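You operate a simulated robot arm through the tools that you are given. There is no shell and no other tool. Be economical: measure what you need, move in short steps, check, and stop when the job is done.

You are at the controls of a simulated robot arm. One attempt, no reset.

Task
Fetch the pack from the white top of the long green cabinet and set it on the top of the stack of green spools. Then close the left cupboard door. Then put the yellow-over-purple wheel on the grey side table. Then put the low white wheel on the back shelf of the test bench. Then take the high teal wheel and leave it on the teal print plate. Then take the white-over-teal wheel and put it on top of the low purple wheel. Then fetch the canister from the bench top beside the tester and set it on top of the low teal wheel. Keep to this order. Set down upright: low white wheel, canister.

The check looks at the end state, three seconds after you hand in, the way a careful person would. Anything else that was tipped, shoved, dropped, spilled or broken makes it a failure.

Robot
A 7-joint arm with a vacuum gripper on a trunk, on a base that drives. Base frame: it is fixed to the floor where the robot stands at the start and does not move with it; the origin is under the middle of the robot, x ahead of it, y to its left, z up; the surface under the hand at the start is at about z = 0.8. Units: m, degrees, N and s.
With the tool pointing down near the work surface it reaches from about 0.1 to 0.8 m from the robot's upright axis, wherever it stands. Its first joint turns from -166.0 to 166.0 degrees. Places, roughly: back shelf of the test bench (17x22 cm) [-6.38, 2.76, 1.04]; canister (6x6x6 cm) [-7.9, -0.1, 0.8]; grey side table [-1.3, 2.9, 0.8]; high teal wheel [-3.75, 0.5, 0.75]; left cupboard door [-0.6, 2.5, 0.4]; low purple wheel [-3, 0.5, 0.75]; low teal wheel [-3.25, 0.5, 0.75]; low white wheel [-3.5, 0.5, 0.75]; pack [0.5, -0.25, 0.75]; print plate (12x17x2 cm) [-3.1, 2.9, 0.8]; top of the stack of green spools (12x12 cm) [-2.2, -3.52, 0.88]; white-over-teal wheel (9x9x7 cm) [-3.1, 0.4, 0.8]; yellow-over-purple wheel (11x11x7 cm) [-2.4, 2.9, 0.8]. Payload 1.88 kg.
Tool frame: the origin (TCP) lies in the middle of the cups' lips, and z points out of the cups. The gripper has 1 cup of 0.032 m across, covering 0.032 by 0.032 m (tool x, y); the bellows give 0.014 m. With the vacuum on, a cup seals on a smooth face that it is pressed against (1 to 4 N); it does not hold porous or soft things. The pull reaches 41 N.
Orientation is told as [roll, pitch, yaw] about the base's x, y, z axes, in that order, counted from this pose: with the cups facing straight down, the tool's x points along the base's -x, its y along +y and its z along -z.

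Tools
- The arm moves only by the tool jog_arm. Its argument "steps" is a list of rows, each a list of 7 numbers: the turn, a rotation vector about the tool's x, y, z in degrees, then the shift along the tool's x, y, z in m, then the vacuum: 1 switches it on, 0 off. In form: [[wx, wy, wz, x, y, z, vac], ...]. A call has 1 to 8 rows; each row is the pose to reach, as a shift and turn from the pose commanded when the call began, along the tool's axes at that moment. Each row takes 0.2 s and may step no farther than 0.05 m and 8.6 degrees from the row before; otherwise, or with a gripper value out of range, the whole call is refused. Where a pose cannot be reached the arm comes as near as it can. A force on the tool above 40 N (or 10 N above the force at the start of the call, whichever is more), or a blocked arm, ends the call early, and 0.2 s more pass. The pull builds up within a second once a cup has sealed. Time passes only in rows, and 0.2 s behind the last, so rows that repeat a pose give it time. The reply holds the time, the measured pose of the TCP, the force on the tool along the base axes and the pull of the vacuum, in the units named above and with some noise, with the torque about the TCP (base axes, N m) and any sound that the robot's microphone picked up, and new pictures: "pictures" is both (left out), scene, wrist or none.
- Cameras (640 x 400 px; columns grow to the right, rows downward): "scene" is now at [0.0217, 0.126, 1.4298]; the picture's right is [-0.42, -0.91, 0.00], its down [-0.53, 0.25, -0.81] and it looks along [0.73, -0.34, -0.59] (base axes); focal length 279 px, centre (320, 200). "wrist" rides on the gripper at [0.082, 0.014, -0.216] in the tool frame; the picture's right is [-0.17, 0.99, 0.00], its down [-0.91, -0.15, -0.37] and it looks along [-0.37, -0.06, 0.93] (tool axes); focal length 243 px, centre (320, 200). There is no depth. A picture from a camera that has moved, and an enlarged one, comes with that camera's place and axes in the base frame and with its lens.
- slide_trunk(by): slides the trunk up (or, below 0, down) by that many m; the arm and the scene camera ride with it, the base frame stays. It gives what a move gives, with no picture.
- base_move(legs): drives the robot by 1 to 6 legs, each [ahead, left, turn to the left] in m, m and degrees, along the robot's own axes; the way and the turn of a leg run together, so that a leg with both is an arc; at most 1.5 m and 180 degrees a leg. The arm and the cameras ride along, it lands a little off, and it stops where it bumps. It gives what a move gives, and a new picture of the scene camera.
- pan_tilt(pan, tilt): turns the head with the scene camera to pan (to the left, within 155 degrees either way) and tilt (down, from -29 to 69), counted from straight ahead of the robot. It gives what a move gives, and a new picture of the scene camera.
- zoom(camera, box): a new picture of the part [left, top, right, bottom] of that camera's present view, enlarged. No time passes.
- job_done(): hands the job in; it is judged then, once.

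Go step by step. Nothing tells you exact positions but the pictures and the camera data: compare them with the known pose of the tool, close in by small moves and look again before you grip or let go. The budget is 196 turns and 260 pictures, counting those below and the enlarged ones. Unless the task says otherwise, let go and move clear before handing in.

The tools are called after "Request:" by a JSON object that holds its "method" and its "body". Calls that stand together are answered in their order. jog_arm: Moves the arm, as the interface text tells. Its arguments: {"type":"object","properties":{"steps":{"type":"array"},"pictures":{"type":"string","enum":["both","scene","wrist","none"]}},"required":["steps"]} The other tools are called the same way: slide_trunk (by) slides the trunk up or down; base_move (legs) drives the base; pan_tilt (pan, tilt) turns the head that bears the scene camera; zoom (camera, box) takes an enlarged picture of a part of a camera's view; job_done () hands the job in.

At the start:

```text
clock: 0.0
eef_pos: [0.4965, -0.1589, 1.1007]
ee_rot: [0.0, 0.0, -0.1]
ft_force: [-1.0, -0.2, 0.2]
moment: [0.01, 0.0, -0.03]
pull: 0.1
trunk travel left (down, up): [-0.375, 0.215]
robot x, y, heading: [-0.0012, 0.0005, -0.0]
head pan, tilt: [-24.8, 36.1]
```

scene: 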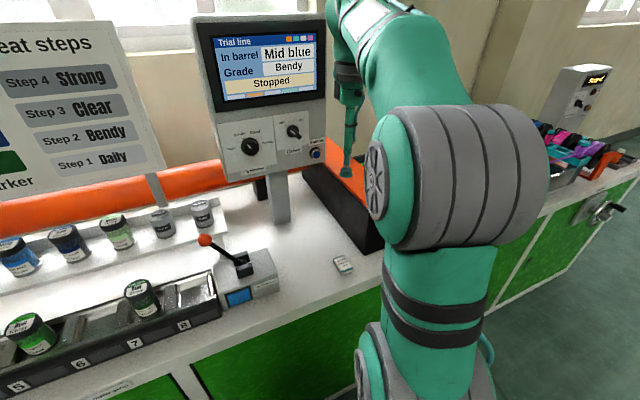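
wrist: 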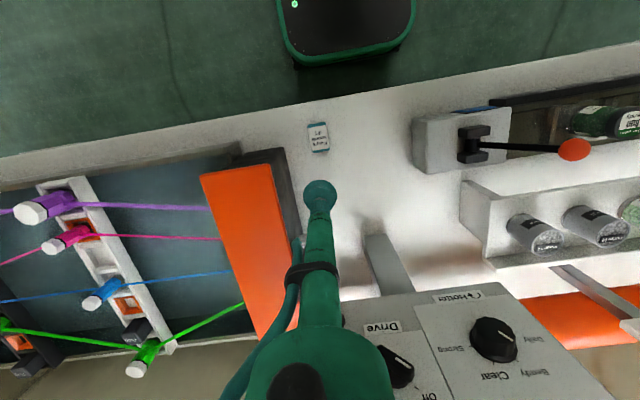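

I see the small pack on the white top, almost straight under the cup at about (0.50, -0.165). I'll enlarge both views to measure it.

Request:
{"method": "zoom", "body": {"camera": "wrist", "box": [270, 100, 370, 162]}}

Request:
{"method": "zoom", "body": {"camera": "scene", "box": [290, 230, 390, 292]}}

```text
6.40 times, centred on (320, 131) of wrist
camera zoom: at [0.4128, -0.146, 1.3167], right [0.17, 0.99, 0.0], down [0.91, -0.15, 0.37], along [0.37, -0.06, -0.93], focal length 1553 px, centre (320, 642)
```

zoom: 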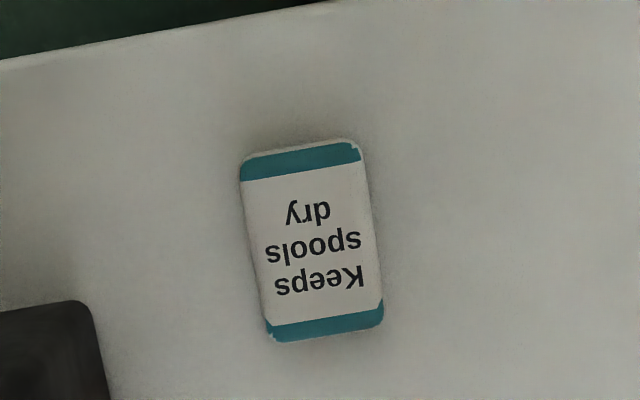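

```text
6.40 times, centred on (340, 261) of scene
camera zoom: at [0.0217, 0.126, 1.4298], right [-0.42, -0.91, 0.0], down [-0.53, 0.25, -0.81], along [0.73, -0.34, -0.59], focal length 1786 px, centre (192, -190)
```

zoom: 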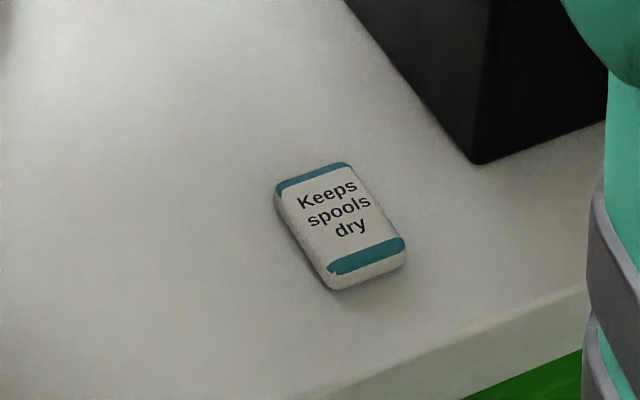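

The pack's centre comes out at about (0.480, -0.160) with its top near z = 0.81. I'll go down part way and look again.

Request:
{"method": "jog_arm", "body": {"steps": [[0, 0, 0, 0.016, 0, 0.04, 0], [0, 0, 0, 0.016, 0, 0.09, 0], [0, 0, 0, 0.016, 0, 0.14, 0], [0, 0, 0, 0.016, 0, 0.19, 0], [0, 0, 0, 0.016, 0, 0.23, 0], [0, 0, 0, 0.016, 0, 0.23, 0]], "pictures": "wrist"}}

```text
clock: 1.4
eef_pos: [0.4809, -0.1552, 0.8707]
ee_rot: [-0.1, 0.0, -0.1]
ft_force: [-0.2, -0.5, 0.9]
moment: [0.04, 0.01, -0.01]
pull: 0.1
trunk travel left (down, up): [-0.375, 0.215]
robot x, y, heading: [0.0017, 0.0, -0.2]
head pan, tilt: [-24.8, 36.1]
camera wrist: at [0.3973, -0.1434, 1.0867], right [0.17, 0.99, 0.0], down [0.91, -0.15, 0.37], along [0.37, -0.06, -0.93], focal length 243 px, centre (320, 200)
```

wrist: 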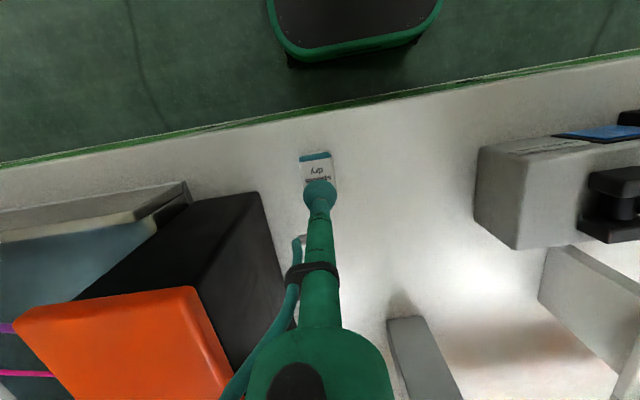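

The cup is over the pack. I'll go down slowly with the vacuum on.

Request:
{"method": "jog_arm", "body": {"steps": [[0, 0, 0, 0, 0.002, 0.03, 1], [0, 0, 0, 0, 0.002, 0.05, 1], [0, 0, 0, 0, 0.002, 0.055, 1], [0, 0, 0, 0, 0.002, 0.06, 1], [0, 0, 0, 0, 0.002, 0.06, 1]], "pictures": "wrist"}}

```text
clock: 2.6
eef_pos: [0.4802, -0.1558, 0.813]
ee_rot: [-0.2, -0.4, -0.1]
ft_force: [-2.0, 4.7, 24.2]
moment: [-0.01, 0.11, 0.0]
pull: 40.3
trunk travel left (down, up): [-0.375, 0.215]
robot x, y, heading: [0.001, 0.0033, 0.1]
head pan, tilt: [-24.8, 36.1]
camera wrist: at [0.3959, -0.1423, 1.029], right [0.17, 0.99, 0.0], down [0.91, -0.15, 0.38], along [0.37, -0.06, -0.93], focal length 243 px, centre (320, 200)
```

wrist: 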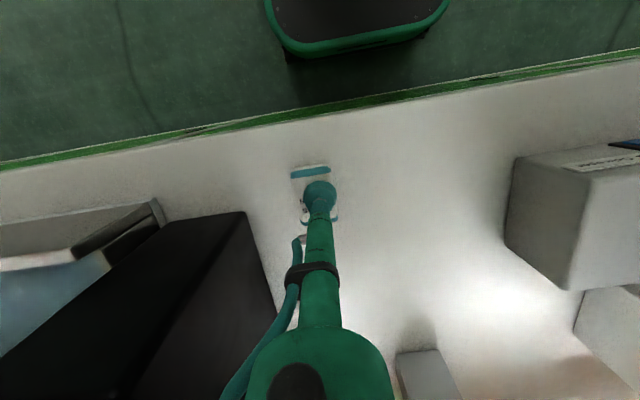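

Sealed with a pull of 40 N. I'll lift up.

Request:
{"method": "jog_arm", "body": {"steps": [[0, 0, 0, 0, 0, -0.02, 1], [0, 0, 0, 0, 0, -0.06, 1], [0, 0, 0, 0, 0, -0.11, 1], [0, 0, 0, 0, 0, -0.16, 1], [0, 0, 0, 0, 0, -0.21, 1], [0, 0, 0, 0, 0, -0.26, 1], [0, 0, 0, 0, 0, -0.3, 1], [0, 0, 0, 0, 0, -0.3, 1]], "pictures": "wrist"}}

Request:
{"method": "pan_tilt", "body": {"pan": -100, "tilt": 20}}

Request:
{"method": "pan_tilt", "body": {"pan": -150, "tilt": 20}}

Request:
{"method": "pan_tilt", "body": {"pan": 150, "tilt": 20}}

Request:
{"method": "pan_tilt", "body": {"pan": 90, "tilt": 20}}

```text
clock: 4.4
eef_pos: [0.4776, -0.1548, 1.1105]
ee_rot: [0.0, 0.0, 0.0]
ft_force: [0.2, 0.2, 1.0]
moment: [0.02, -0.01, -0.01]
pull: 41.1
trunk travel left (down, up): [-0.375, 0.215]
robot x, y, heading: [0.002, 0.002, 0.0]
head pan, tilt: [-24.8, 36.1]
camera wrist: at [0.3955, -0.1424, 1.3271], right [0.17, 0.99, 0.0], down [0.91, -0.15, 0.37], along [0.37, -0.06, -0.93], focal length 243 px, centre (320, 200)
```

wrist: 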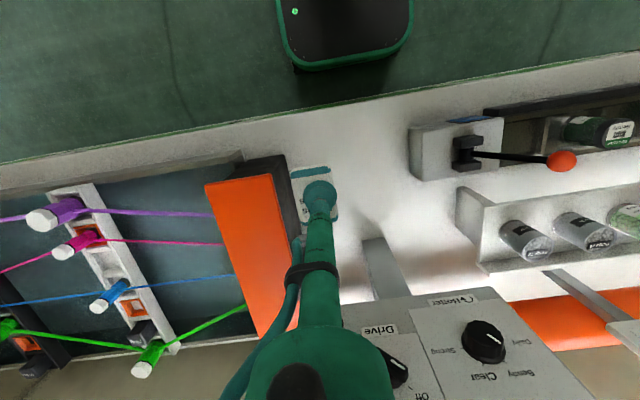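

```text
clock: 5.9
eef_pos: [0.4773, -0.1557, 1.1106]
ee_rot: [-0.1, 0.0, 0.0]
ft_force: [-0.6, 0.5, -0.2]
moment: [-0.02, 0.0, -0.02]
pull: 40.8
trunk travel left (down, up): [-0.375, 0.215]
robot x, y, heading: [0.0013, -0.0029, -0.0]
head pan, tilt: [-100.0, 20.0]
camera scene: at [-0.0739, 0.071, 1.4553], right [-0.98, 0.17, 0.0], down [0.06, 0.34, -0.94], along [-0.16, -0.93, -0.34], focal length 279 px, centre (320, 200)
```

scene: 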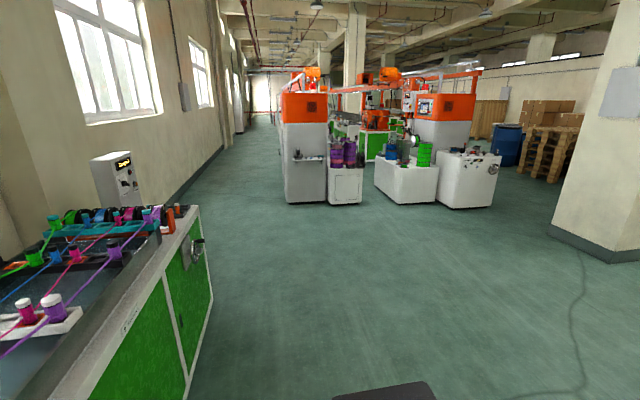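

```text
clock: 7.0
eef_pos: [0.4779, -0.1549, 1.1116]
ee_rot: [0.0, 0.0, 0.0]
ft_force: [0.4, 0.5, 0.0]
moment: [0.01, -0.01, 0.02]
pull: 40.3
trunk travel left (down, up): [-0.375, 0.215]
robot x, y, heading: [-0.0054, 0.0002, -0.2]
head pan, tilt: [-150.0, 20.0]
camera scene: at [-0.1384, 0.1161, 1.4553], right [-0.5, 0.87, 0.0], down [0.3, 0.17, -0.94], along [-0.81, -0.47, -0.34], focal length 279 px, centre (320, 200)
```

scene: 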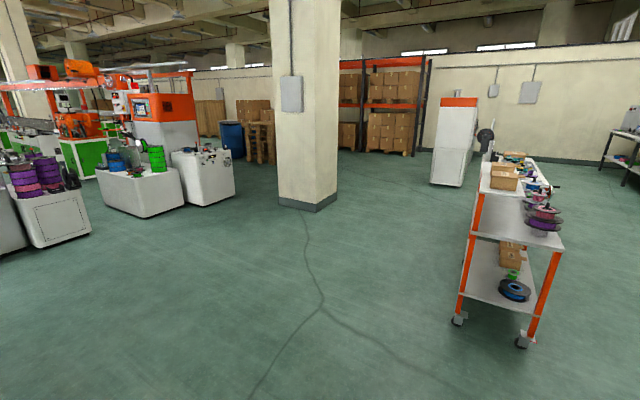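

```text
clock: 11.1
eef_pos: [0.4784, -0.1563, 1.1119]
ee_rot: [0.0, 0.0, -0.1]
ft_force: [0.2, 0.6, 0.4]
moment: [-0.01, 0.01, 0.04]
pull: 40.9
trunk travel left (down, up): [-0.375, 0.215]
robot x, y, heading: [0.001, -0.0025, 0.0]
head pan, tilt: [150.0, 20.0]
camera scene: at [-0.1384, 0.2093, 1.4553], right [0.5, 0.87, 0.0], down [0.3, -0.17, -0.94], along [-0.81, 0.47, -0.34], focal length 279 px, centre (320, 200)
```

scene: 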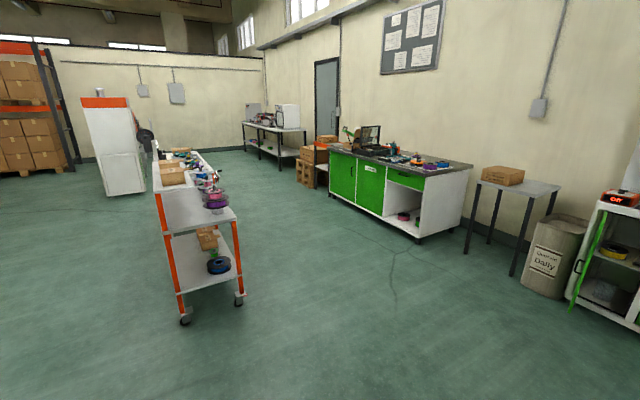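

```text
clock: 12.4
eef_pos: [0.4784, -0.1554, 1.1108]
ee_rot: [0.0, 0.1, -0.1]
ft_force: [-0.8, 0.5, 0.6]
moment: [0.0, 0.02, 0.0]
pull: 40.9
trunk travel left (down, up): [-0.375, 0.215]
robot x, y, heading: [0.0005, 0.0024, 0.0]
head pan, tilt: [90.0, 20.0]
camera scene: at [-0.0578, 0.2559, 1.4553], right [1.0, 0.0, 0.0], down [0.0, -0.34, -0.94], along [0.0, 0.94, -0.34], focal length 279 px, centre (320, 200)
```

scene: 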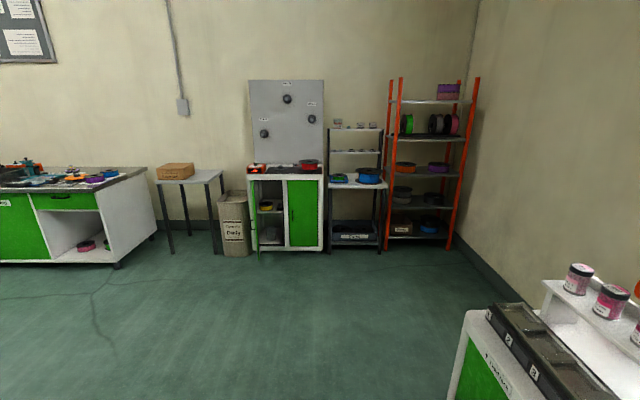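

The map is clear: the green spools stand on a low white cabinet to the south-west. I'll drive towards them with the pack held high and look straight ahead.

Request:
{"method": "base_move", "body": {"legs": [[-0.5, 0, 0], [0, 0, -90], [1.2, -0.75, 0], [1.1, -0.75, 0]]}}

Request:
{"method": "pan_tilt", "body": {"pan": 0, "tilt": 35}}

```text
clock: 32.1
eef_pos: [-2.0535, -2.8443, 1.1112]
ee_rot: [0.0, 0.0, -88.1]
ft_force: [-0.7, 0.2, -0.5]
moment: [0.01, 0.01, 0.02]
pull: 40.4
trunk travel left (down, up): [-0.375, 0.215]
robot x, y, heading: [-1.916, -2.3628, -88.0]
head pan, tilt: [90.0, 20.0]
camera scene: at [-1.6572, -2.2929, 1.4553], right [0.03, -1.0, 0.0], down [-0.34, -0.01, -0.94], along [0.94, 0.03, -0.34], focal length 279 px, centre (320, 200)
```

scene: 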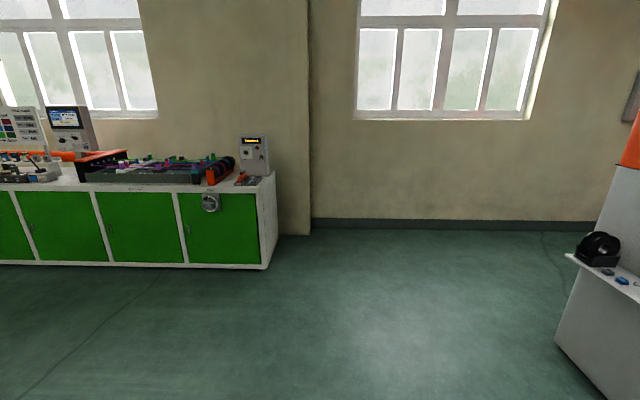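

```text
clock: 33.7
eef_pos: [-2.0534, -2.8435, 1.1101]
ee_rot: [0.0, -0.1, -88.2]
ft_force: [0.6, -0.2, 0.1]
moment: [0.01, -0.02, 0.01]
pull: 40.4
trunk travel left (down, up): [-0.375, 0.215]
robot x, y, heading: [-1.9153, -2.3618, -88.3]
head pan, tilt: [0.0, 35.0]
camera scene: at [-1.7473, -2.3841, 1.4315], right [-1.0, -0.03, 0.0], down [-0.02, 0.57, -0.82], along [0.03, -0.82, -0.57], focal length 279 px, centre (320, 200)
```

scene: 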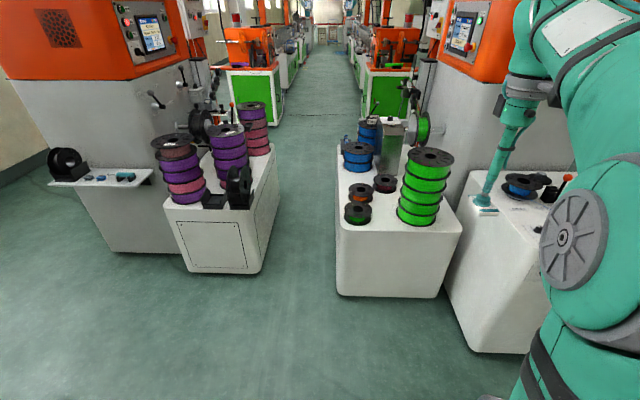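

The green stack's top is at about (-2.20, -3.525). I'll drive up to it, keeping the arm over free space.

Request:
{"method": "base_move", "body": {"legs": [[0.5, -0.1, -1.7]]}}

Request:
{"method": "pan_tilt", "body": {"pan": -15, "tilt": 45}}

```text
clock: 36.7
eef_pos: [-2.1614, -3.3439, 1.1097]
ee_rot: [-0.1, 0.0, -90.0]
ft_force: [-0.3, -0.9, -0.1]
moment: [0.0, 0.0, 0.0]
pull: 40.9
trunk travel left (down, up): [-0.375, 0.215]
robot x, y, heading: [-2.0074, -2.8654, -90.1]
head pan, tilt: [0.0, 35.0]
camera scene: at [-1.8401, -2.8946, 1.4315], right [-1.0, 0.0, 0.0], down [0.0, 0.57, -0.82], along [0.0, -0.82, -0.57], focal length 279 px, centre (320, 200)
```

scene: 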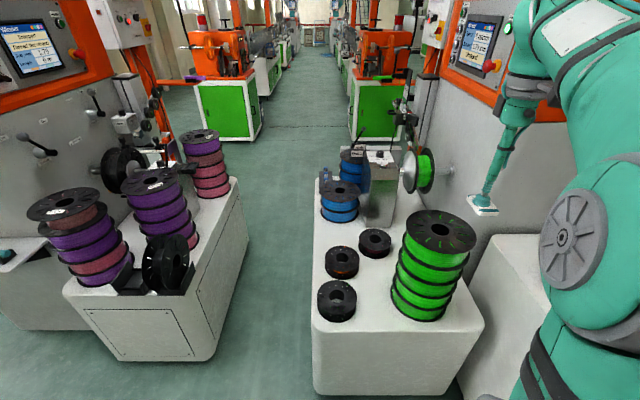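

```text
clock: 37.5
eef_pos: [-2.1615, -3.3448, 1.11]
ee_rot: [0.0, 0.0, -89.9]
ft_force: [0.3, -0.5, -0.4]
moment: [-0.01, -0.03, -0.02]
pull: 41.0
trunk travel left (down, up): [-0.375, 0.215]
robot x, y, heading: [-2.0033, -2.8671, -89.9]
head pan, tilt: [-15.0, 45.0]
camera scene: at [-1.8611, -2.8852, 1.4167], right [-0.97, 0.26, 0.0], down [0.18, 0.68, -0.71], along [-0.18, -0.68, -0.71], focal length 279 px, centre (320, 200)
```

scene: 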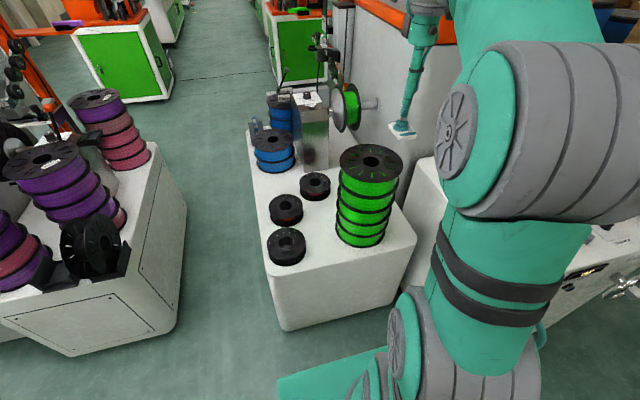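

The stack's top centre is at (-2.198, -3.525) in both views. I'll move over it and lower part way.

Request:
{"method": "jog_arm", "body": {"steps": [[0, 0, 0, -0.045, -0.01, 0, 1], [0, 0, 0, -0.09, -0.02, 0, 1], [0, 0, 0, -0.135, -0.03, 0, 1], [0, 0, 0, -0.182, -0.037, 0, 1], [0, 0, 0, -0.182, -0.037, 0.05, 1], [0, 0, 0, -0.182, -0.037, 0.1, 1], [0, 0, 0, -0.182, -0.037, 0.14, 1], [0, 0, 0, -0.182, -0.037, 0.14, 1]]}}

```text
clock: 39.3
eef_pos: [-2.1947, -3.5269, 0.9712]
ee_rot: [0.1, 0.0, -90.0]
ft_force: [-0.5, 0.1, 0.0]
moment: [0.02, 0.08, -0.01]
pull: 40.7
out of reach, approached as far as the arm can: row 4
trunk travel left (down, up): [-0.375, 0.215]
robot x, y, heading: [-2.0047, -2.8674, -90.0]
head pan, tilt: [-15.0, 45.0]
camera scene: at [-1.8612, -2.8852, 1.4167], right [-0.97, 0.26, 0.0], down [0.18, 0.68, -0.71], along [-0.18, -0.68, -0.71], focal length 279 px, centre (320, 200)
camera wrist: at [-2.1818, -3.4454, 1.187], right [0.99, -0.17, 0.0], down [-0.15, -0.91, 0.37], along [-0.06, -0.37, -0.93], focal length 243 px, centre (320, 200)
```

scene: 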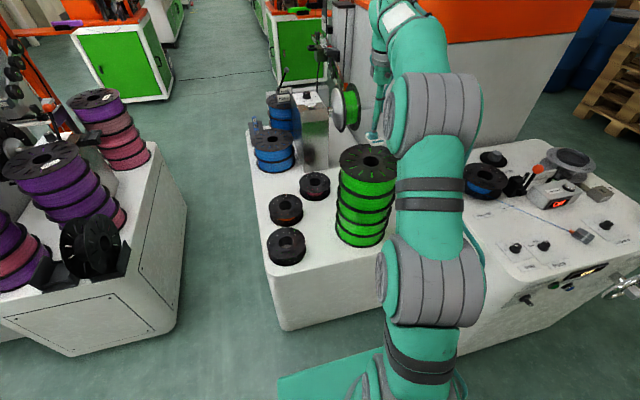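
wrist: 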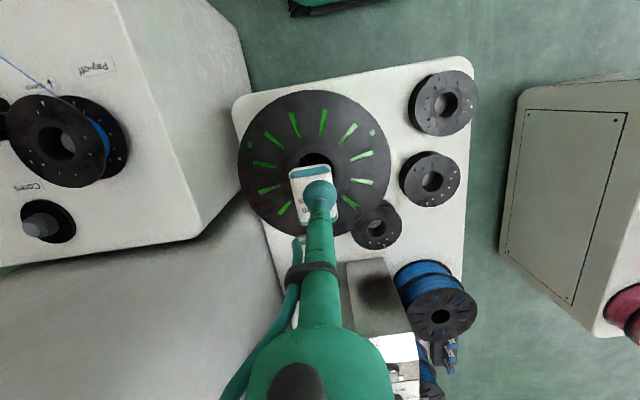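

The pack hangs centred over the spool stack. I'll lower slowly until contact.

Request:
{"method": "jog_arm", "body": {"steps": [[0, 0, 0, 0.003, 0, 0.03, 1], [0, 0, 0, 0.003, 0, 0.05, 1], [0, 0, 0, 0.003, 0, 0.058, 1], [0, 0, 0, 0.003, 0, 0.063, 1], [0, 0, 0, 0.003, 0, 0.063, 1]], "pictures": "wrist"}}

```text
clock: 40.5
eef_pos: [-2.1982, -3.5234, 0.9065]
ee_rot: [0.0, 0.0, -90.0]
ft_force: [0.2, -0.3, -0.2]
moment: [-0.01, 0.01, -0.05]
pull: 40.6
trunk travel left (down, up): [-0.375, 0.215]
robot x, y, heading: [-2.0072, -2.8646, -90.0]
head pan, tilt: [-15.0, 45.0]
camera wrist: at [-2.1844, -3.4417, 1.1233], right [0.99, -0.17, 0.0], down [-0.15, -0.91, 0.37], along [-0.06, -0.37, -0.93], focal length 243 px, centre (320, 200)
```

wrist: 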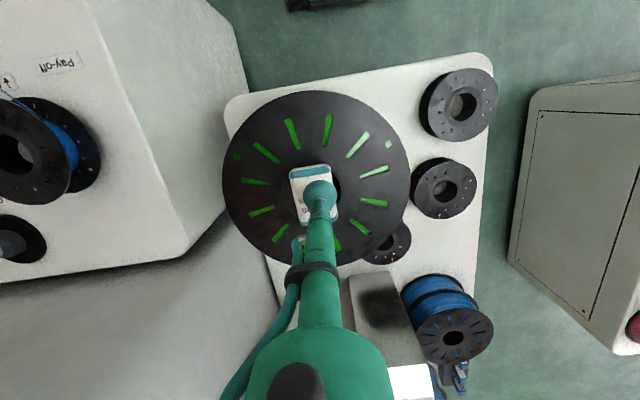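

Request:
{"method": "jog_arm", "body": {"steps": [[0, 0, 0, 0, 0, 0.004, 1], [0, 0, 0, 0, 0, 0.008, 1], [0, 0, 0, 0, 0, 0.008, 1]], "pictures": "none"}}

```text
clock: 41.3
eef_pos: [-2.1978, -3.5237, 0.9004]
ee_rot: [-0.1, 0.0, -90.0]
ft_force: [-0.2, -0.4, 0.0]
moment: [0.0, -0.02, 0.02]
pull: 40.6
trunk travel left (down, up): [-0.375, 0.215]
robot x, y, heading: [-2.0076, -2.863, -90.1]
head pan, tilt: [-15.0, 45.0]
```

I see no contact yet, so I'll continue down in small steps.

Request:
{"method": "jog_arm", "body": {"steps": [[0, 0, 0, 0, 0, 0.003, 1], [0, 0, 0, 0, 0, 0.006, 1], [0, 0, 0, 0, 0, 0.006, 1]], "pictures": "none"}}

```text
clock: 42.1
eef_pos: [-2.1983, -3.524, 0.8939]
ee_rot: [0.0, -0.1, -90.0]
ft_force: [1.1, 0.6, 5.4]
moment: [-0.01, 0.07, -0.01]
pull: 40.4
trunk travel left (down, up): [-0.375, 0.215]
robot x, y, heading: [-2.0059, -2.8659, -90.3]
head pan, tilt: [-15.0, 45.0]
```

Contact at 5 N. I'll switch off the vacuum, wait, then lift clear.

Request:
{"method": "jog_arm", "body": {"steps": [[0, 0, 0, 0, 0, 0, 0], [0, 0, 0, 0, 0, 0, 0], [0, 0, 0, 0, 0, 0, 0], [0, 0, 0, 0, 0, 0, 0], [0, 0, 0, 0, 0, -0.01, 0], [0, 0, 0, 0, 0, -0.05, 0], [0, 0, 0, 0, 0, -0.1, 0], [0, 0, 0, 0, 0, -0.15, 0]], "pictures": "wrist"}}

```text
clock: 43.9
eef_pos: [-2.1978, -3.5233, 1.0428]
ee_rot: [0.0, 0.1, -90.1]
ft_force: [-0.5, 1.1, 0.2]
moment: [0.02, -0.01, 0.01]
pull: 0.1
trunk travel left (down, up): [-0.375, 0.215]
robot x, y, heading: [-2.0063, -2.8668, -90.0]
head pan, tilt: [-15.0, 45.0]
camera wrist: at [-2.1852, -3.442, 1.2586], right [0.99, -0.17, 0.0], down [-0.15, -0.91, 0.37], along [-0.06, -0.37, -0.93], focal length 243 px, centre (320, 200)
```

wrist: 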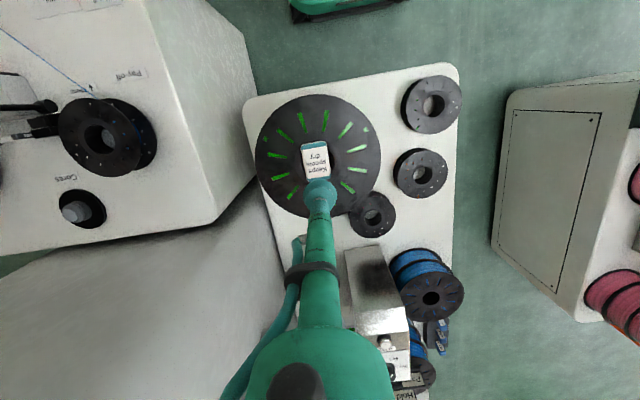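

The pack sits on the stack. I'll retract the arm, back off, turn round and drive to the cupboard.

Request:
{"method": "jog_arm", "body": {"steps": [[0, 0, 0, 0, 0, -0.05, 0], [0, 0, 0, 0.05, 0, -0.05, 0], [0, 0, 0, 0.1, 0, -0.05, 0], [0, 0, 0, 0.15, 0, -0.05, 0], [0, 0, 0, 0.2, 0, -0.05, 0], [0, 0, 0, 0.25, 0, -0.05, 0], [0, 0, 0, 0.25, 0, -0.05, 0]], "pictures": "scene"}}

Request:
{"method": "base_move", "body": {"legs": [[-0.8, 0, 0], [0, 0, 180], [1.5, -0.4, 0], [1.5, -0.5, 0]]}}

Request:
{"method": "pan_tilt", "body": {"pan": 0, "tilt": 25}}

```text
clock: 45.5
eef_pos: [-2.1969, -3.2743, 1.0945]
ee_rot: [0.1, -0.1, -90.1]
ft_force: [0.3, 0.9, -0.2]
moment: [-0.03, 0.02, 0.01]
pull: 0.0
trunk travel left (down, up): [-0.375, 0.215]
robot x, y, heading: [-2.0071, -2.8653, -90.0]
head pan, tilt: [-15.0, 45.0]
camera scene: at [-1.8612, -2.885, 1.4167], right [-0.97, 0.26, 0.0], down [0.18, 0.68, -0.71], along [-0.18, -0.68, -0.71], focal length 279 px, centre (320, 200)
```

scene: 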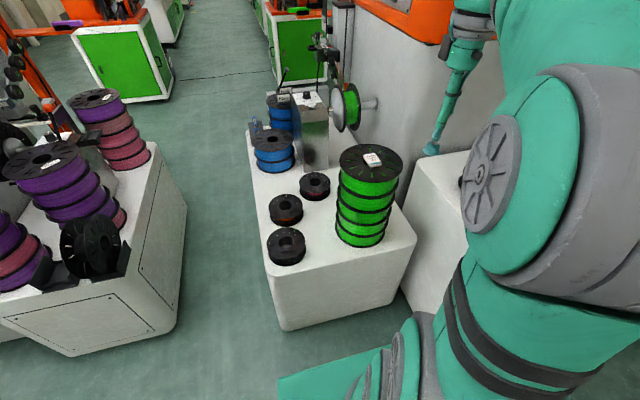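

```text
refused: leg 3 is longer than a leg can be; nothing moved
```

```text
clock: 46.3
eef_pos: [-2.196, -3.2739, 1.0944]
ee_rot: [0.1, 0.0, -89.9]
ft_force: [0.4, -0.5, 0.9]
moment: [-0.01, -0.02, 0.04]
pull: 0.0
trunk travel left (down, up): [-0.375, 0.215]
robot x, y, heading: [-2.0091, -2.8643, -90.0]
head pan, tilt: [0.0, 25.0]
camera scene: at [-1.8402, -2.8987, 1.4472], right [-1.0, 0.0, 0.0], down [0.0, 0.42, -0.91], along [0.0, -0.91, -0.42], focal length 279 px, centre (320, 200)
```

scene: 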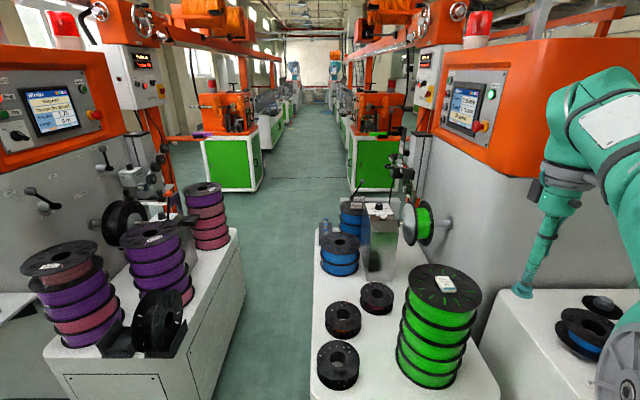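

The pack lies well on the stack; the drive was refused because a leg was too long. I'll split it.

Request:
{"method": "base_move", "body": {"legs": [[-0.8, 0, 0], [0, 0, 180], [1.2, -0.3, 0], [1.2, -0.3, 0], [0.8, -0.2, 0]]}}

```text
clock: 73.7
eef_pos: [-0.9955, 1.5403, 1.0933]
ee_rot: [0.0, 0.0, 88.8]
ft_force: [0.9, 0.9, 0.4]
moment: [0.01, 0.01, -0.02]
pull: 0.2
trunk travel left (down, up): [-0.375, 0.215]
robot x, y, heading: [-1.1976, 1.1348, 89.0]
head pan, tilt: [0.0, 25.0]
camera scene: at [-1.3565, 1.1711, 1.4473], right [1.0, -0.02, 0.0], down [-0.01, -0.42, -0.91], along [0.02, 0.91, -0.42], focal length 279 px, centre (320, 200)
```

scene: 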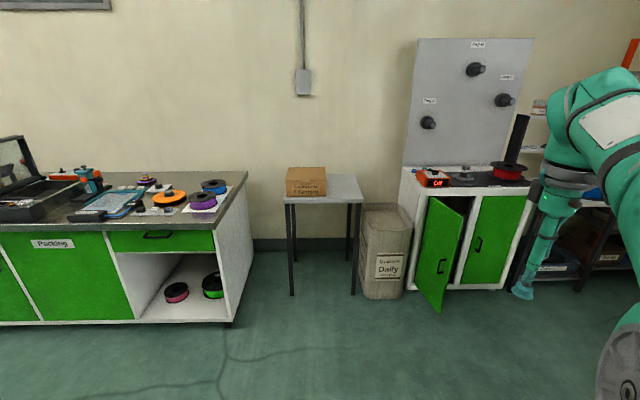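

I see the left cupboard door standing open, with its outer face and handle towards me. I'll enlarge it to measure it.

Request:
{"method": "zoom", "body": {"camera": "scene", "box": [360, 150, 560, 320]}}

```text
2.35 times, centred on (460, 235) of scene
camera zoom: at [-1.3565, 1.1711, 1.4473], right [1.0, -0.02, 0.0], down [-0.01, -0.42, -0.91], along [0.02, 0.91, -0.42], focal length 657 px, centre (-9, 118)
```

zoom: 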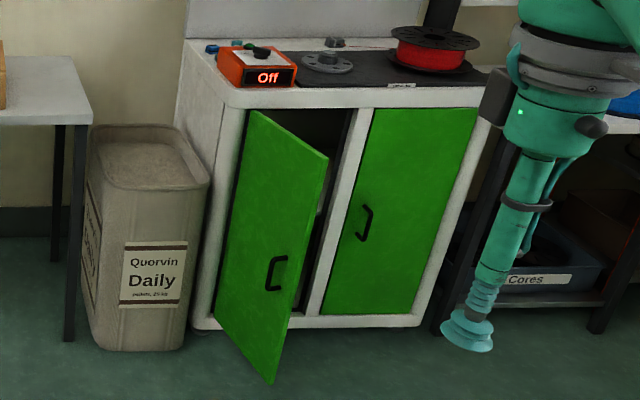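

The door is hinged at about (-0.66, 2.68) with its free edge at (-0.60, 2.42), between z 0.1 and 0.77. I'll drive nearer, then tilt the tool forward in front of it.

Request:
{"method": "base_move", "body": {"legs": [[0.62, -0.37, 1]]}}

Request:
{"method": "jog_arm", "body": {"steps": [[0, 0, 0, 0, 0.045, 0.04, 0], [0, 0, 0, 0, 0.09, 0.08, 0], [0, -8, 0, 0, 0.12, 0.12, 0], [0, -16, 0, 0, 0.12, 0.16, 0], [0, -24, 0, 0, 0.12, 0.2, 0], [0, -32, 0, 0, 0.12, 0.24, 0], [0, -40, 0, 0, 0.12, 0.28, 0], [0, -45, 0, 0, 0.12, 0.32, 0]]}}

```text
clock: 77.7
eef_pos: [-0.6301, 2.1652, 1.0939]
ee_rot: [-0.1, 0.1, 90.0]
ft_force: [0.0, -0.2, 0.2]
moment: [0.01, 0.02, 0.03]
pull: 0.1
trunk travel left (down, up): [-0.375, 0.215]
robot x, y, heading: [-0.8236, 1.762, 90.1]
head pan, tilt: [0.0, 25.0]
camera scene: at [-0.9837, 1.7896, 1.4473], right [1.0, 0.0, 0.0], down [0.0, -0.42, -0.91], along [0.0, 0.91, -0.42], focal length 279 px, centre (320, 200)
```

scene: 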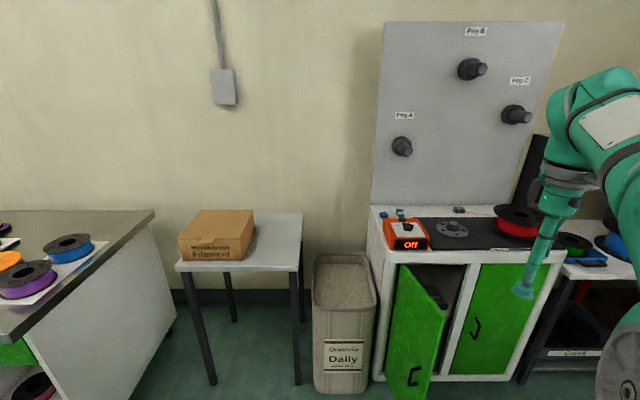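

```text
refused: row 1 steps farther than a row can; nothing moved
```

The free top corner is confirmed at (-0.59, 2.43). I'll redo the tilt and lowering in smaller steps.

Request:
{"method": "jog_arm", "body": {"steps": [[0, 0, 0, 0, 0.035, 0.03, 0], [0, -7, 0, 0, 0.07, 0.06, 0], [0, -14, 0, 0, 0.1, 0.09, 0], [0, -21, 0, 0, 0.12, 0.13, 0], [0, -28, 0, 0, 0.13, 0.17, 0], [0, -35, 0, 0, 0.13, 0.21, 0], [0, -42, 0, 0, 0.13, 0.25, 0], [0, -45, 0, 0, 0.13, 0.3, 0]]}}

```text
clock: 79.1
eef_pos: [-0.7767, 2.1566, 0.8225]
ee_rot: [4.0, -23.1, 90.1]
ft_force: [0.8, -0.3, -0.8]
moment: [0.04, -0.02, 0.0]
pull: 0.1
trunk travel left (down, up): [-0.375, 0.215]
robot x, y, heading: [-0.822, 1.7582, 89.9]
head pan, tilt: [0.0, 25.0]
stopped in row 7: the arm was blocked; the commanded pose is now the measured one
camera scene: at [-0.9837, 1.7895, 1.4429], right [1.0, 0.0, 0.0], down [0.0, -0.42, -0.91], along [0.0, 0.91, -0.42], focal length 279 px, centre (320, 200)
camera wrist: at [-0.7764, 1.9958, 0.9904], right [-0.98, 0.12, 0.13], down [0.18, 0.7, 0.69], along [0.0, 0.7, -0.71], focal length 243 px, centre (320, 200)
```

scene: 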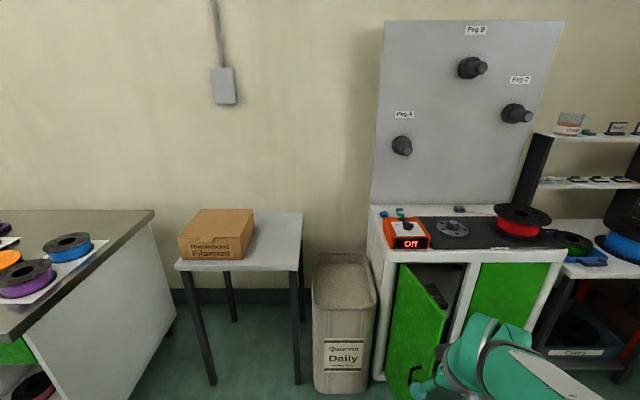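
wrist: 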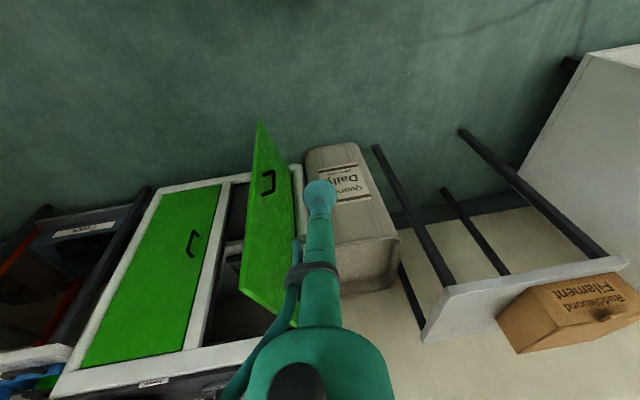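

The tool tilted 23° before the arm jammed against itself, which is enough. I'll lower the trunk for height and then move ahead on the left of the door.

Request:
{"method": "slide_trunk", "body": {"by": -0.23}}

Request:
{"method": "jog_arm", "body": {"steps": [[0, 0, 0, -0.02, 0, 0.0085, 0], [0, 0, 0, -0.04, 0, 0.017, 0]]}}

```text
clock: 81.5
eef_pos: [-0.7778, 2.1592, 0.5871]
ee_rot: [4.4, -21.5, 90.0]
ft_force: [0.1, 1.0, -0.4]
moment: [0.01, -0.02, 0.0]
pull: 0.0
trunk travel left (down, up): [-0.145, 0.445]
robot x, y, heading: [-0.8181, 1.758, 90.0]
head pan, tilt: [0.0, 25.0]
```

```text
clock: 82.1
eef_pos: [-0.7814, 2.1998, 0.5984]
ee_rot: [4.0, -23.3, 90.3]
ft_force: [-0.1, -0.3, -1.0]
moment: [0.01, -0.04, -0.02]
pull: 0.1
trunk travel left (down, up): [-0.145, 0.445]
robot x, y, heading: [-0.8207, 1.7593, 89.9]
head pan, tilt: [0.0, 25.0]
camera scene: at [-0.9837, 1.7894, 1.2164], right [1.0, 0.0, 0.0], down [0.0, -0.42, -0.91], along [0.0, 0.91, -0.42], focal length 279 px, centre (320, 200)
camera wrist: at [-0.7791, 2.0386, 0.764], right [-0.98, 0.12, 0.13], down [0.18, 0.7, 0.7], along [-0.01, 0.71, -0.71], focal length 243 px, centre (320, 200)
```

scene: 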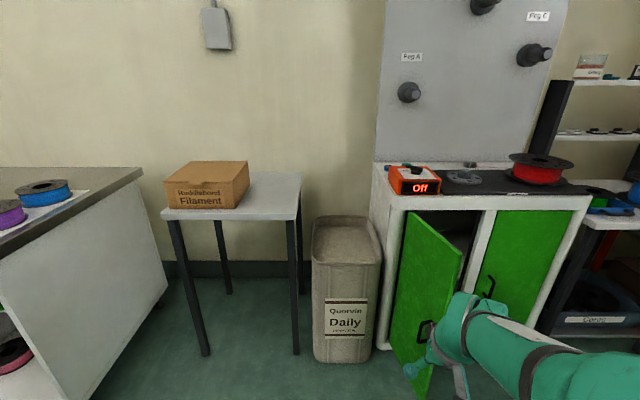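
wrist: 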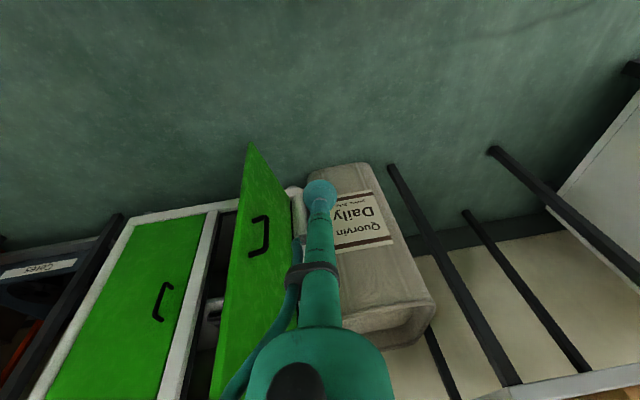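

Clear on the left of the door. I'll move ahead to the door's outer side.

Request:
{"method": "jog_arm", "body": {"steps": [[0, 0, 0, -0.04, -0.011, 0.019, 0], [0, 0, 0, -0.081, -0.023, 0.039, 0], [0, 0, 0, -0.122, -0.034, 0.058, 0], [0, 0, 0, -0.162, -0.046, 0.077, 0], [0, 0, 0, -0.203, -0.057, 0.097, 0], [0, 0, 0, -0.243, -0.069, 0.116, 0], [0, 0, 0, -0.243, -0.069, 0.116, 0]]}}

```text
clock: 83.7
eef_pos: [-0.719, 2.4716, 0.5815]
ee_rot: [4.1, -23.3, 90.0]
ft_force: [-0.6, 0.1, 0.3]
moment: [0.01, -0.02, -0.05]
pull: 0.1
trunk travel left (down, up): [-0.145, 0.445]
robot x, y, heading: [-0.819, 1.762, 89.7]
head pan, tilt: [0.0, 25.0]
camera scene: at [-0.9837, 1.7897, 1.2172], right [1.0, 0.0, 0.0], down [0.0, -0.42, -0.91], along [0.0, 0.91, -0.42], focal length 279 px, centre (320, 200)
camera wrist: at [-0.7181, 2.3112, 0.7487], right [-0.98, 0.12, 0.13], down [0.18, 0.7, 0.69], along [-0.01, 0.71, -0.71], focal length 243 px, centre (320, 200)
```

scene: 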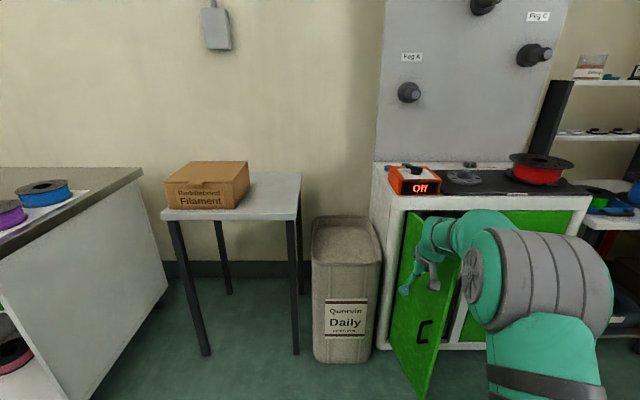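
wrist: 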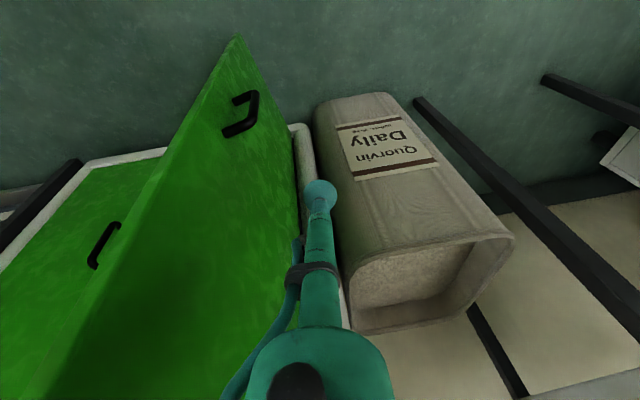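

The tip is between bin and door. I'll sweep to the right to swing the door, then push it forward.

Request:
{"method": "jog_arm", "body": {"steps": [[0, 0, 0, -0.01, -0.039, 0.002, 0], [0, 0, 0, -0.02, -0.078, 0.003, 0], [0, 0, 0, -0.03, -0.117, 0.005, 0], [0, 0, 0, -0.04, -0.156, 0.006, 0], [0, 0, 0, -0.065, -0.18, 0.016, 0], [0, 0, 0, -0.091, -0.204, 0.025, 0], [0, 0, 0, -0.091, -0.204, 0.025, 0]]}}

```text
clock: 85.3
eef_pos: [-0.5163, 2.5693, 0.5833]
ee_rot: [4.1, -23.0, 90.1]
ft_force: [-0.5, -0.1, 0.8]
moment: [0.01, 0.01, 0.0]
pull: 0.1
trunk travel left (down, up): [-0.145, 0.445]
robot x, y, heading: [-0.8228, 1.7574, 89.9]
head pan, tilt: [0.0, 25.0]
camera scene: at [-0.9836, 1.7899, 1.2173], right [1.0, 0.0, 0.0], down [0.0, -0.42, -0.91], along [0.0, 0.91, -0.42], focal length 279 px, centre (320, 200)
camera wrist: at [-0.5152, 2.4081, 0.7499], right [-0.98, 0.12, 0.13], down [0.18, 0.7, 0.69], along [-0.01, 0.7, -0.71], focal length 243 px, centre (320, 200)
```

scene: 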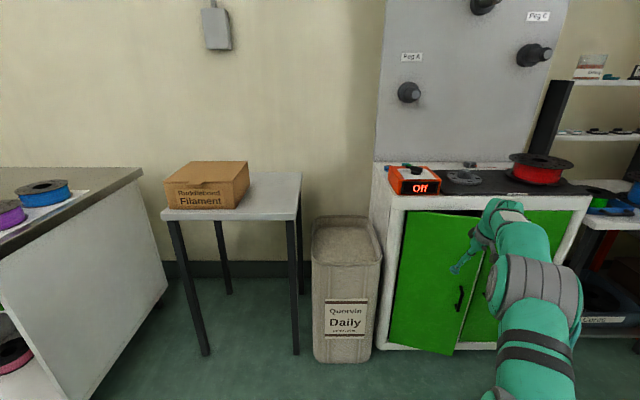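
wrist: 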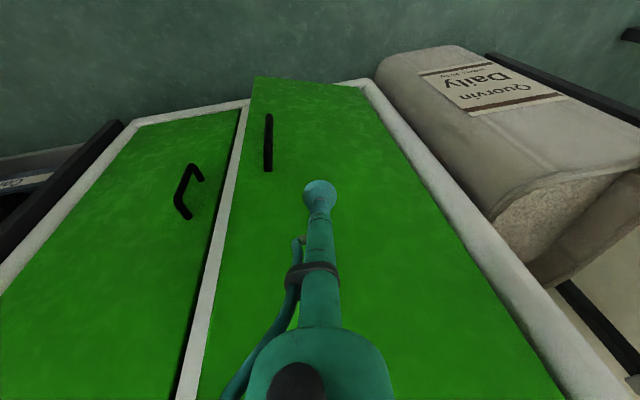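

The door is nearly closed. I'll push straight forward until it stops.

Request:
{"method": "jog_arm", "body": {"steps": [[0, 0, 0, -0.018, -0.001, 0.008, 0], [0, 0, 0, -0.037, -0.001, 0.016, 0], [0, 0, 0, -0.055, -0.002, 0.024, 0], [0, 0, 0, -0.064, -0.002, 0.028, 0], [0, 0, 0, -0.073, -0.002, 0.032, 0], [0, 0, 0, -0.078, -0.002, 0.034, 0], [0, 0, 0, -0.078, -0.002, 0.034, 0]]}}

```text
clock: 86.9
eef_pos: [-0.5243, 2.6381, 0.5802]
ee_rot: [3.9, -23.3, 90.2]
ft_force: [0.1, -0.4, 0.3]
moment: [0.0, -0.01, -0.01]
pull: 0.0
out of reach, approached as far as the arm can: row 4, 5, 6, 7
trunk travel left (down, up): [-0.145, 0.445]
robot x, y, heading: [-0.8213, 1.7553, 89.9]
head pan, tilt: [0.0, 25.0]
camera scene: at [-0.9836, 1.7898, 1.2173], right [1.0, 0.0, 0.0], down [0.0, -0.42, -0.91], along [0.0, 0.91, -0.42], focal length 279 px, centre (320, 200)
camera wrist: at [-0.5239, 2.4764, 0.7468], right [-0.98, 0.12, 0.13], down [0.18, 0.7, 0.69], along [-0.01, 0.71, -0.71], focal length 243 px, centre (320, 200)
```

scene: 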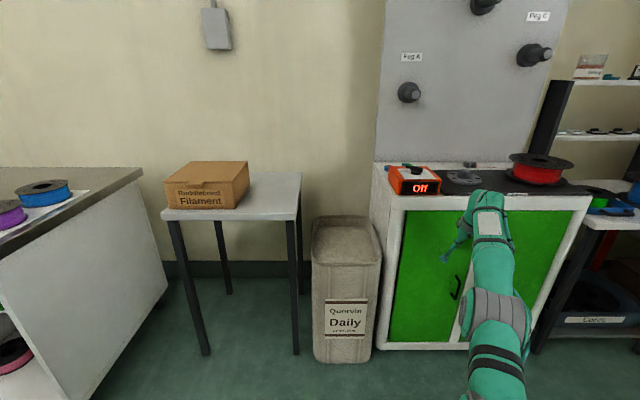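
wrist: 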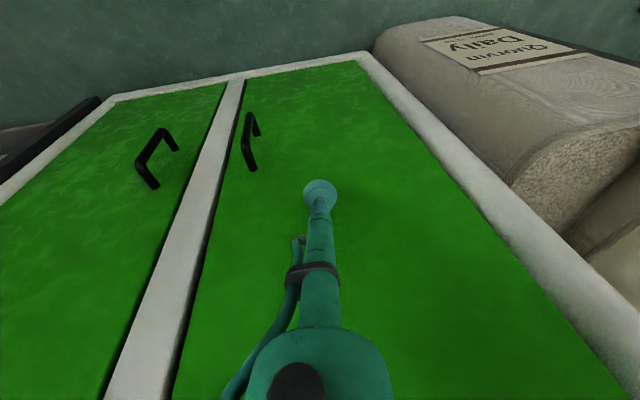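

The door looks almost flush but the arm has reached its limit. I'll bring the base 5 cm nearer (arm pulled back first) and press gently.

Request:
{"method": "jog_arm", "body": {"steps": [[0, 0, 0, 0.046, 0, -0.02, 0], [0, 0, 0, 0.074, 0, -0.032, 0]], "pictures": "none"}}

Request:
{"method": "base_move", "body": {"legs": [[0.07, 0, 0]]}}

Request:
{"method": "zoom", "body": {"camera": "wrist", "box": [0, 0, 640, 400]}}

```text
refused: row 1 steps farther than a row can; nothing moved
```

```text
clock: 87.8
eef_pos: [-0.5259, 2.6568, 0.5722]
ee_rot: [4.8, -21.8, 89.5]
ft_force: [-1.0, -9.2, 2.8]
moment: [0.16, -0.05, 0.0]
pull: 0.0
trunk travel left (down, up): [-0.145, 0.445]
robot x, y, heading: [-0.8215, 1.7843, 90.1]
head pan, tilt: [0.0, 25.0]
stopped in leg 1: the force on the tool passed its limit at 126 N (the readings are from after the stop); the commanded pose is now the measured one
camera scene: at [-0.9837, 1.8161, 1.2172], right [1.0, 0.0, 0.0], down [0.0, -0.42, -0.91], along [0.0, 0.91, -0.42], focal length 279 px, centre (320, 200)
```

scene: 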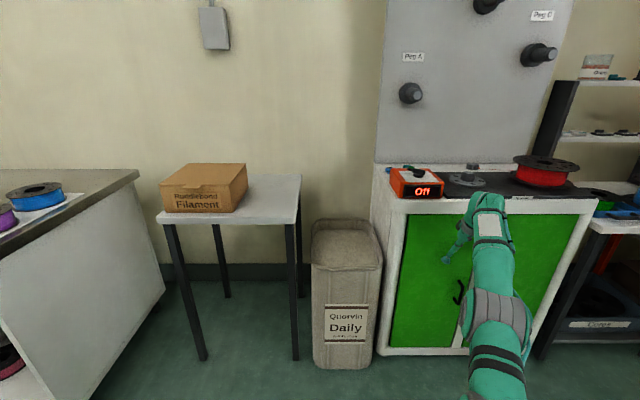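

```text
1.00 times, centred on (320, 200) of wrist (not enlarged: the box is as wide or as high as the picture)
camera zoom: at [-0.5226, 2.5004, 0.7421], right [-0.98, 0.13, 0.14], down [0.19, 0.71, 0.68], along [-0.01, 0.69, -0.72], focal length 243 px, centre (320, 200)
```

zoom: 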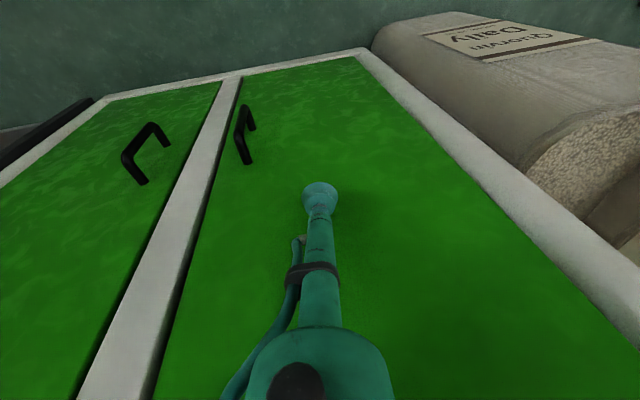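

The door met its stop and is flush; that base push ran harder than intended because the retract was refused, and nothing looks shifted. I'll back the base off straight.

Request:
{"method": "base_move", "body": {"legs": [[-0.4, 0, 0]]}}

```text
clock: 90.3
eef_pos: [-0.5216, 2.2526, 0.5714]
ee_rot: [4.7, -21.9, 89.2]
ft_force: [-0.2, 0.9, 0.0]
moment: [0.01, 0.01, 0.0]
pull: 0.0
trunk travel left (down, up): [-0.145, 0.445]
robot x, y, heading: [-0.8236, 1.3799, 89.4]
head pan, tilt: [0.0, 25.0]
camera scene: at [-0.9854, 1.4143, 1.2173], right [1.0, -0.01, 0.0], down [0.0, -0.42, -0.91], along [0.01, 0.91, -0.42], focal length 279 px, centre (320, 200)
```

scene: 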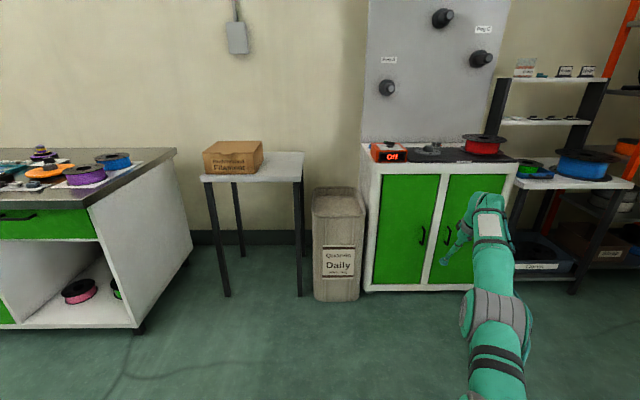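

Both doors are flush. I'll straighten the tool, pull the arm back, and raise the trunk.

Request:
{"method": "jog_arm", "body": {"steps": [[0, 0, 0, 0.033, 0, -0.03, 0], [0, 0, 0, 0.066, 0, -0.06, 0], [0.6, 3, 0, 0.1, 0, -0.09, 0], [1.5, 7, 0, 0.134, 0, -0.12, 0], [2.3, 11, 0, 0.168, 0, -0.15, 0], [3.2, 15, 0, 0.202, 0, -0.18, 0], [4, 19, 0, 0.234, 0, -0.21, 0], [4.7, 22, 0, 0.25, 0, -0.232, 0]], "pictures": "none"}}

Request:
{"method": "slide_trunk", "body": {"by": 0.23}}

Request:
{"method": "pan_tilt", "body": {"pan": 40, "tilt": 30}}

```text
clock: 92.1
eef_pos: [-0.5081, 1.934, 0.6924]
ee_rot: [-0.2, 0.1, 90.0]
ft_force: [-0.5, 0.4, 0.2]
moment: [0.0, 0.04, -0.01]
pull: 0.0
trunk travel left (down, up): [-0.145, 0.445]
robot x, y, heading: [-0.8238, 1.381, 89.4]
head pan, tilt: [0.0, 25.0]
```

```text
clock: 94.5
eef_pos: [-0.5074, 1.9358, 0.9228]
ee_rot: [-0.2, 0.0, 90.1]
ft_force: [-1.1, 0.3, 0.0]
moment: [0.02, -0.03, 0.0]
pull: 0.0
trunk travel left (down, up): [-0.375, 0.215]
robot x, y, heading: [-0.8262, 1.3837, 89.5]
head pan, tilt: [0.0, 25.0]
```

```text
clock: 95.5
eef_pos: [-0.5071, 1.9357, 0.9233]
ee_rot: [-0.2, 0.1, 90.2]
ft_force: [0.5, -0.1, -0.3]
moment: [0.0, 0.03, 0.02]
pull: 0.1
trunk travel left (down, up): [-0.375, 0.215]
robot x, y, heading: [-0.8237, 1.3854, 89.6]
head pan, tilt: [40.0, 30.0]
camera scene: at [-1.0437, 1.3919, 1.4393], right [0.77, 0.64, 0.0], down [0.32, -0.39, -0.87], along [-0.55, 0.67, -0.5], focal length 279 px, centre (320, 200)
```

scene: 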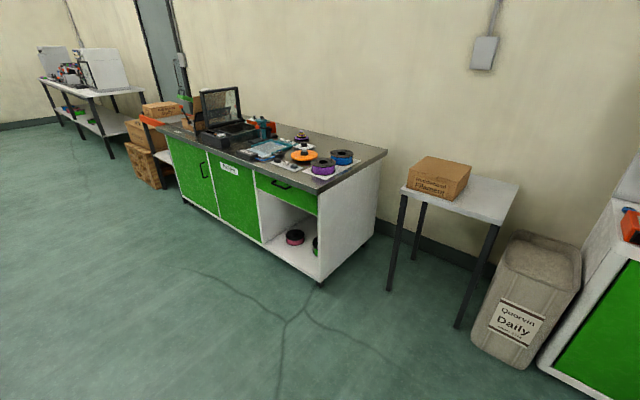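

I see several wheels on the packing bench. I'll enlarge to find the yellow-over-purple one.

Request:
{"method": "zoom", "body": {"camera": "scene", "box": [190, 80, 400, 211]}}

```text
3.05 times, centred on (295, 146) of scene
camera zoom: at [-1.0437, 1.3919, 1.4393], right [0.77, 0.64, 0.0], down [0.32, -0.39, -0.87], along [-0.55, 0.67, -0.5], focal length 851 px, centre (396, 366)
```

zoom: 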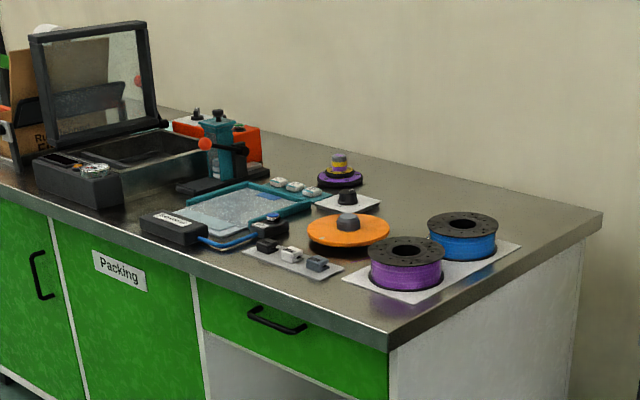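

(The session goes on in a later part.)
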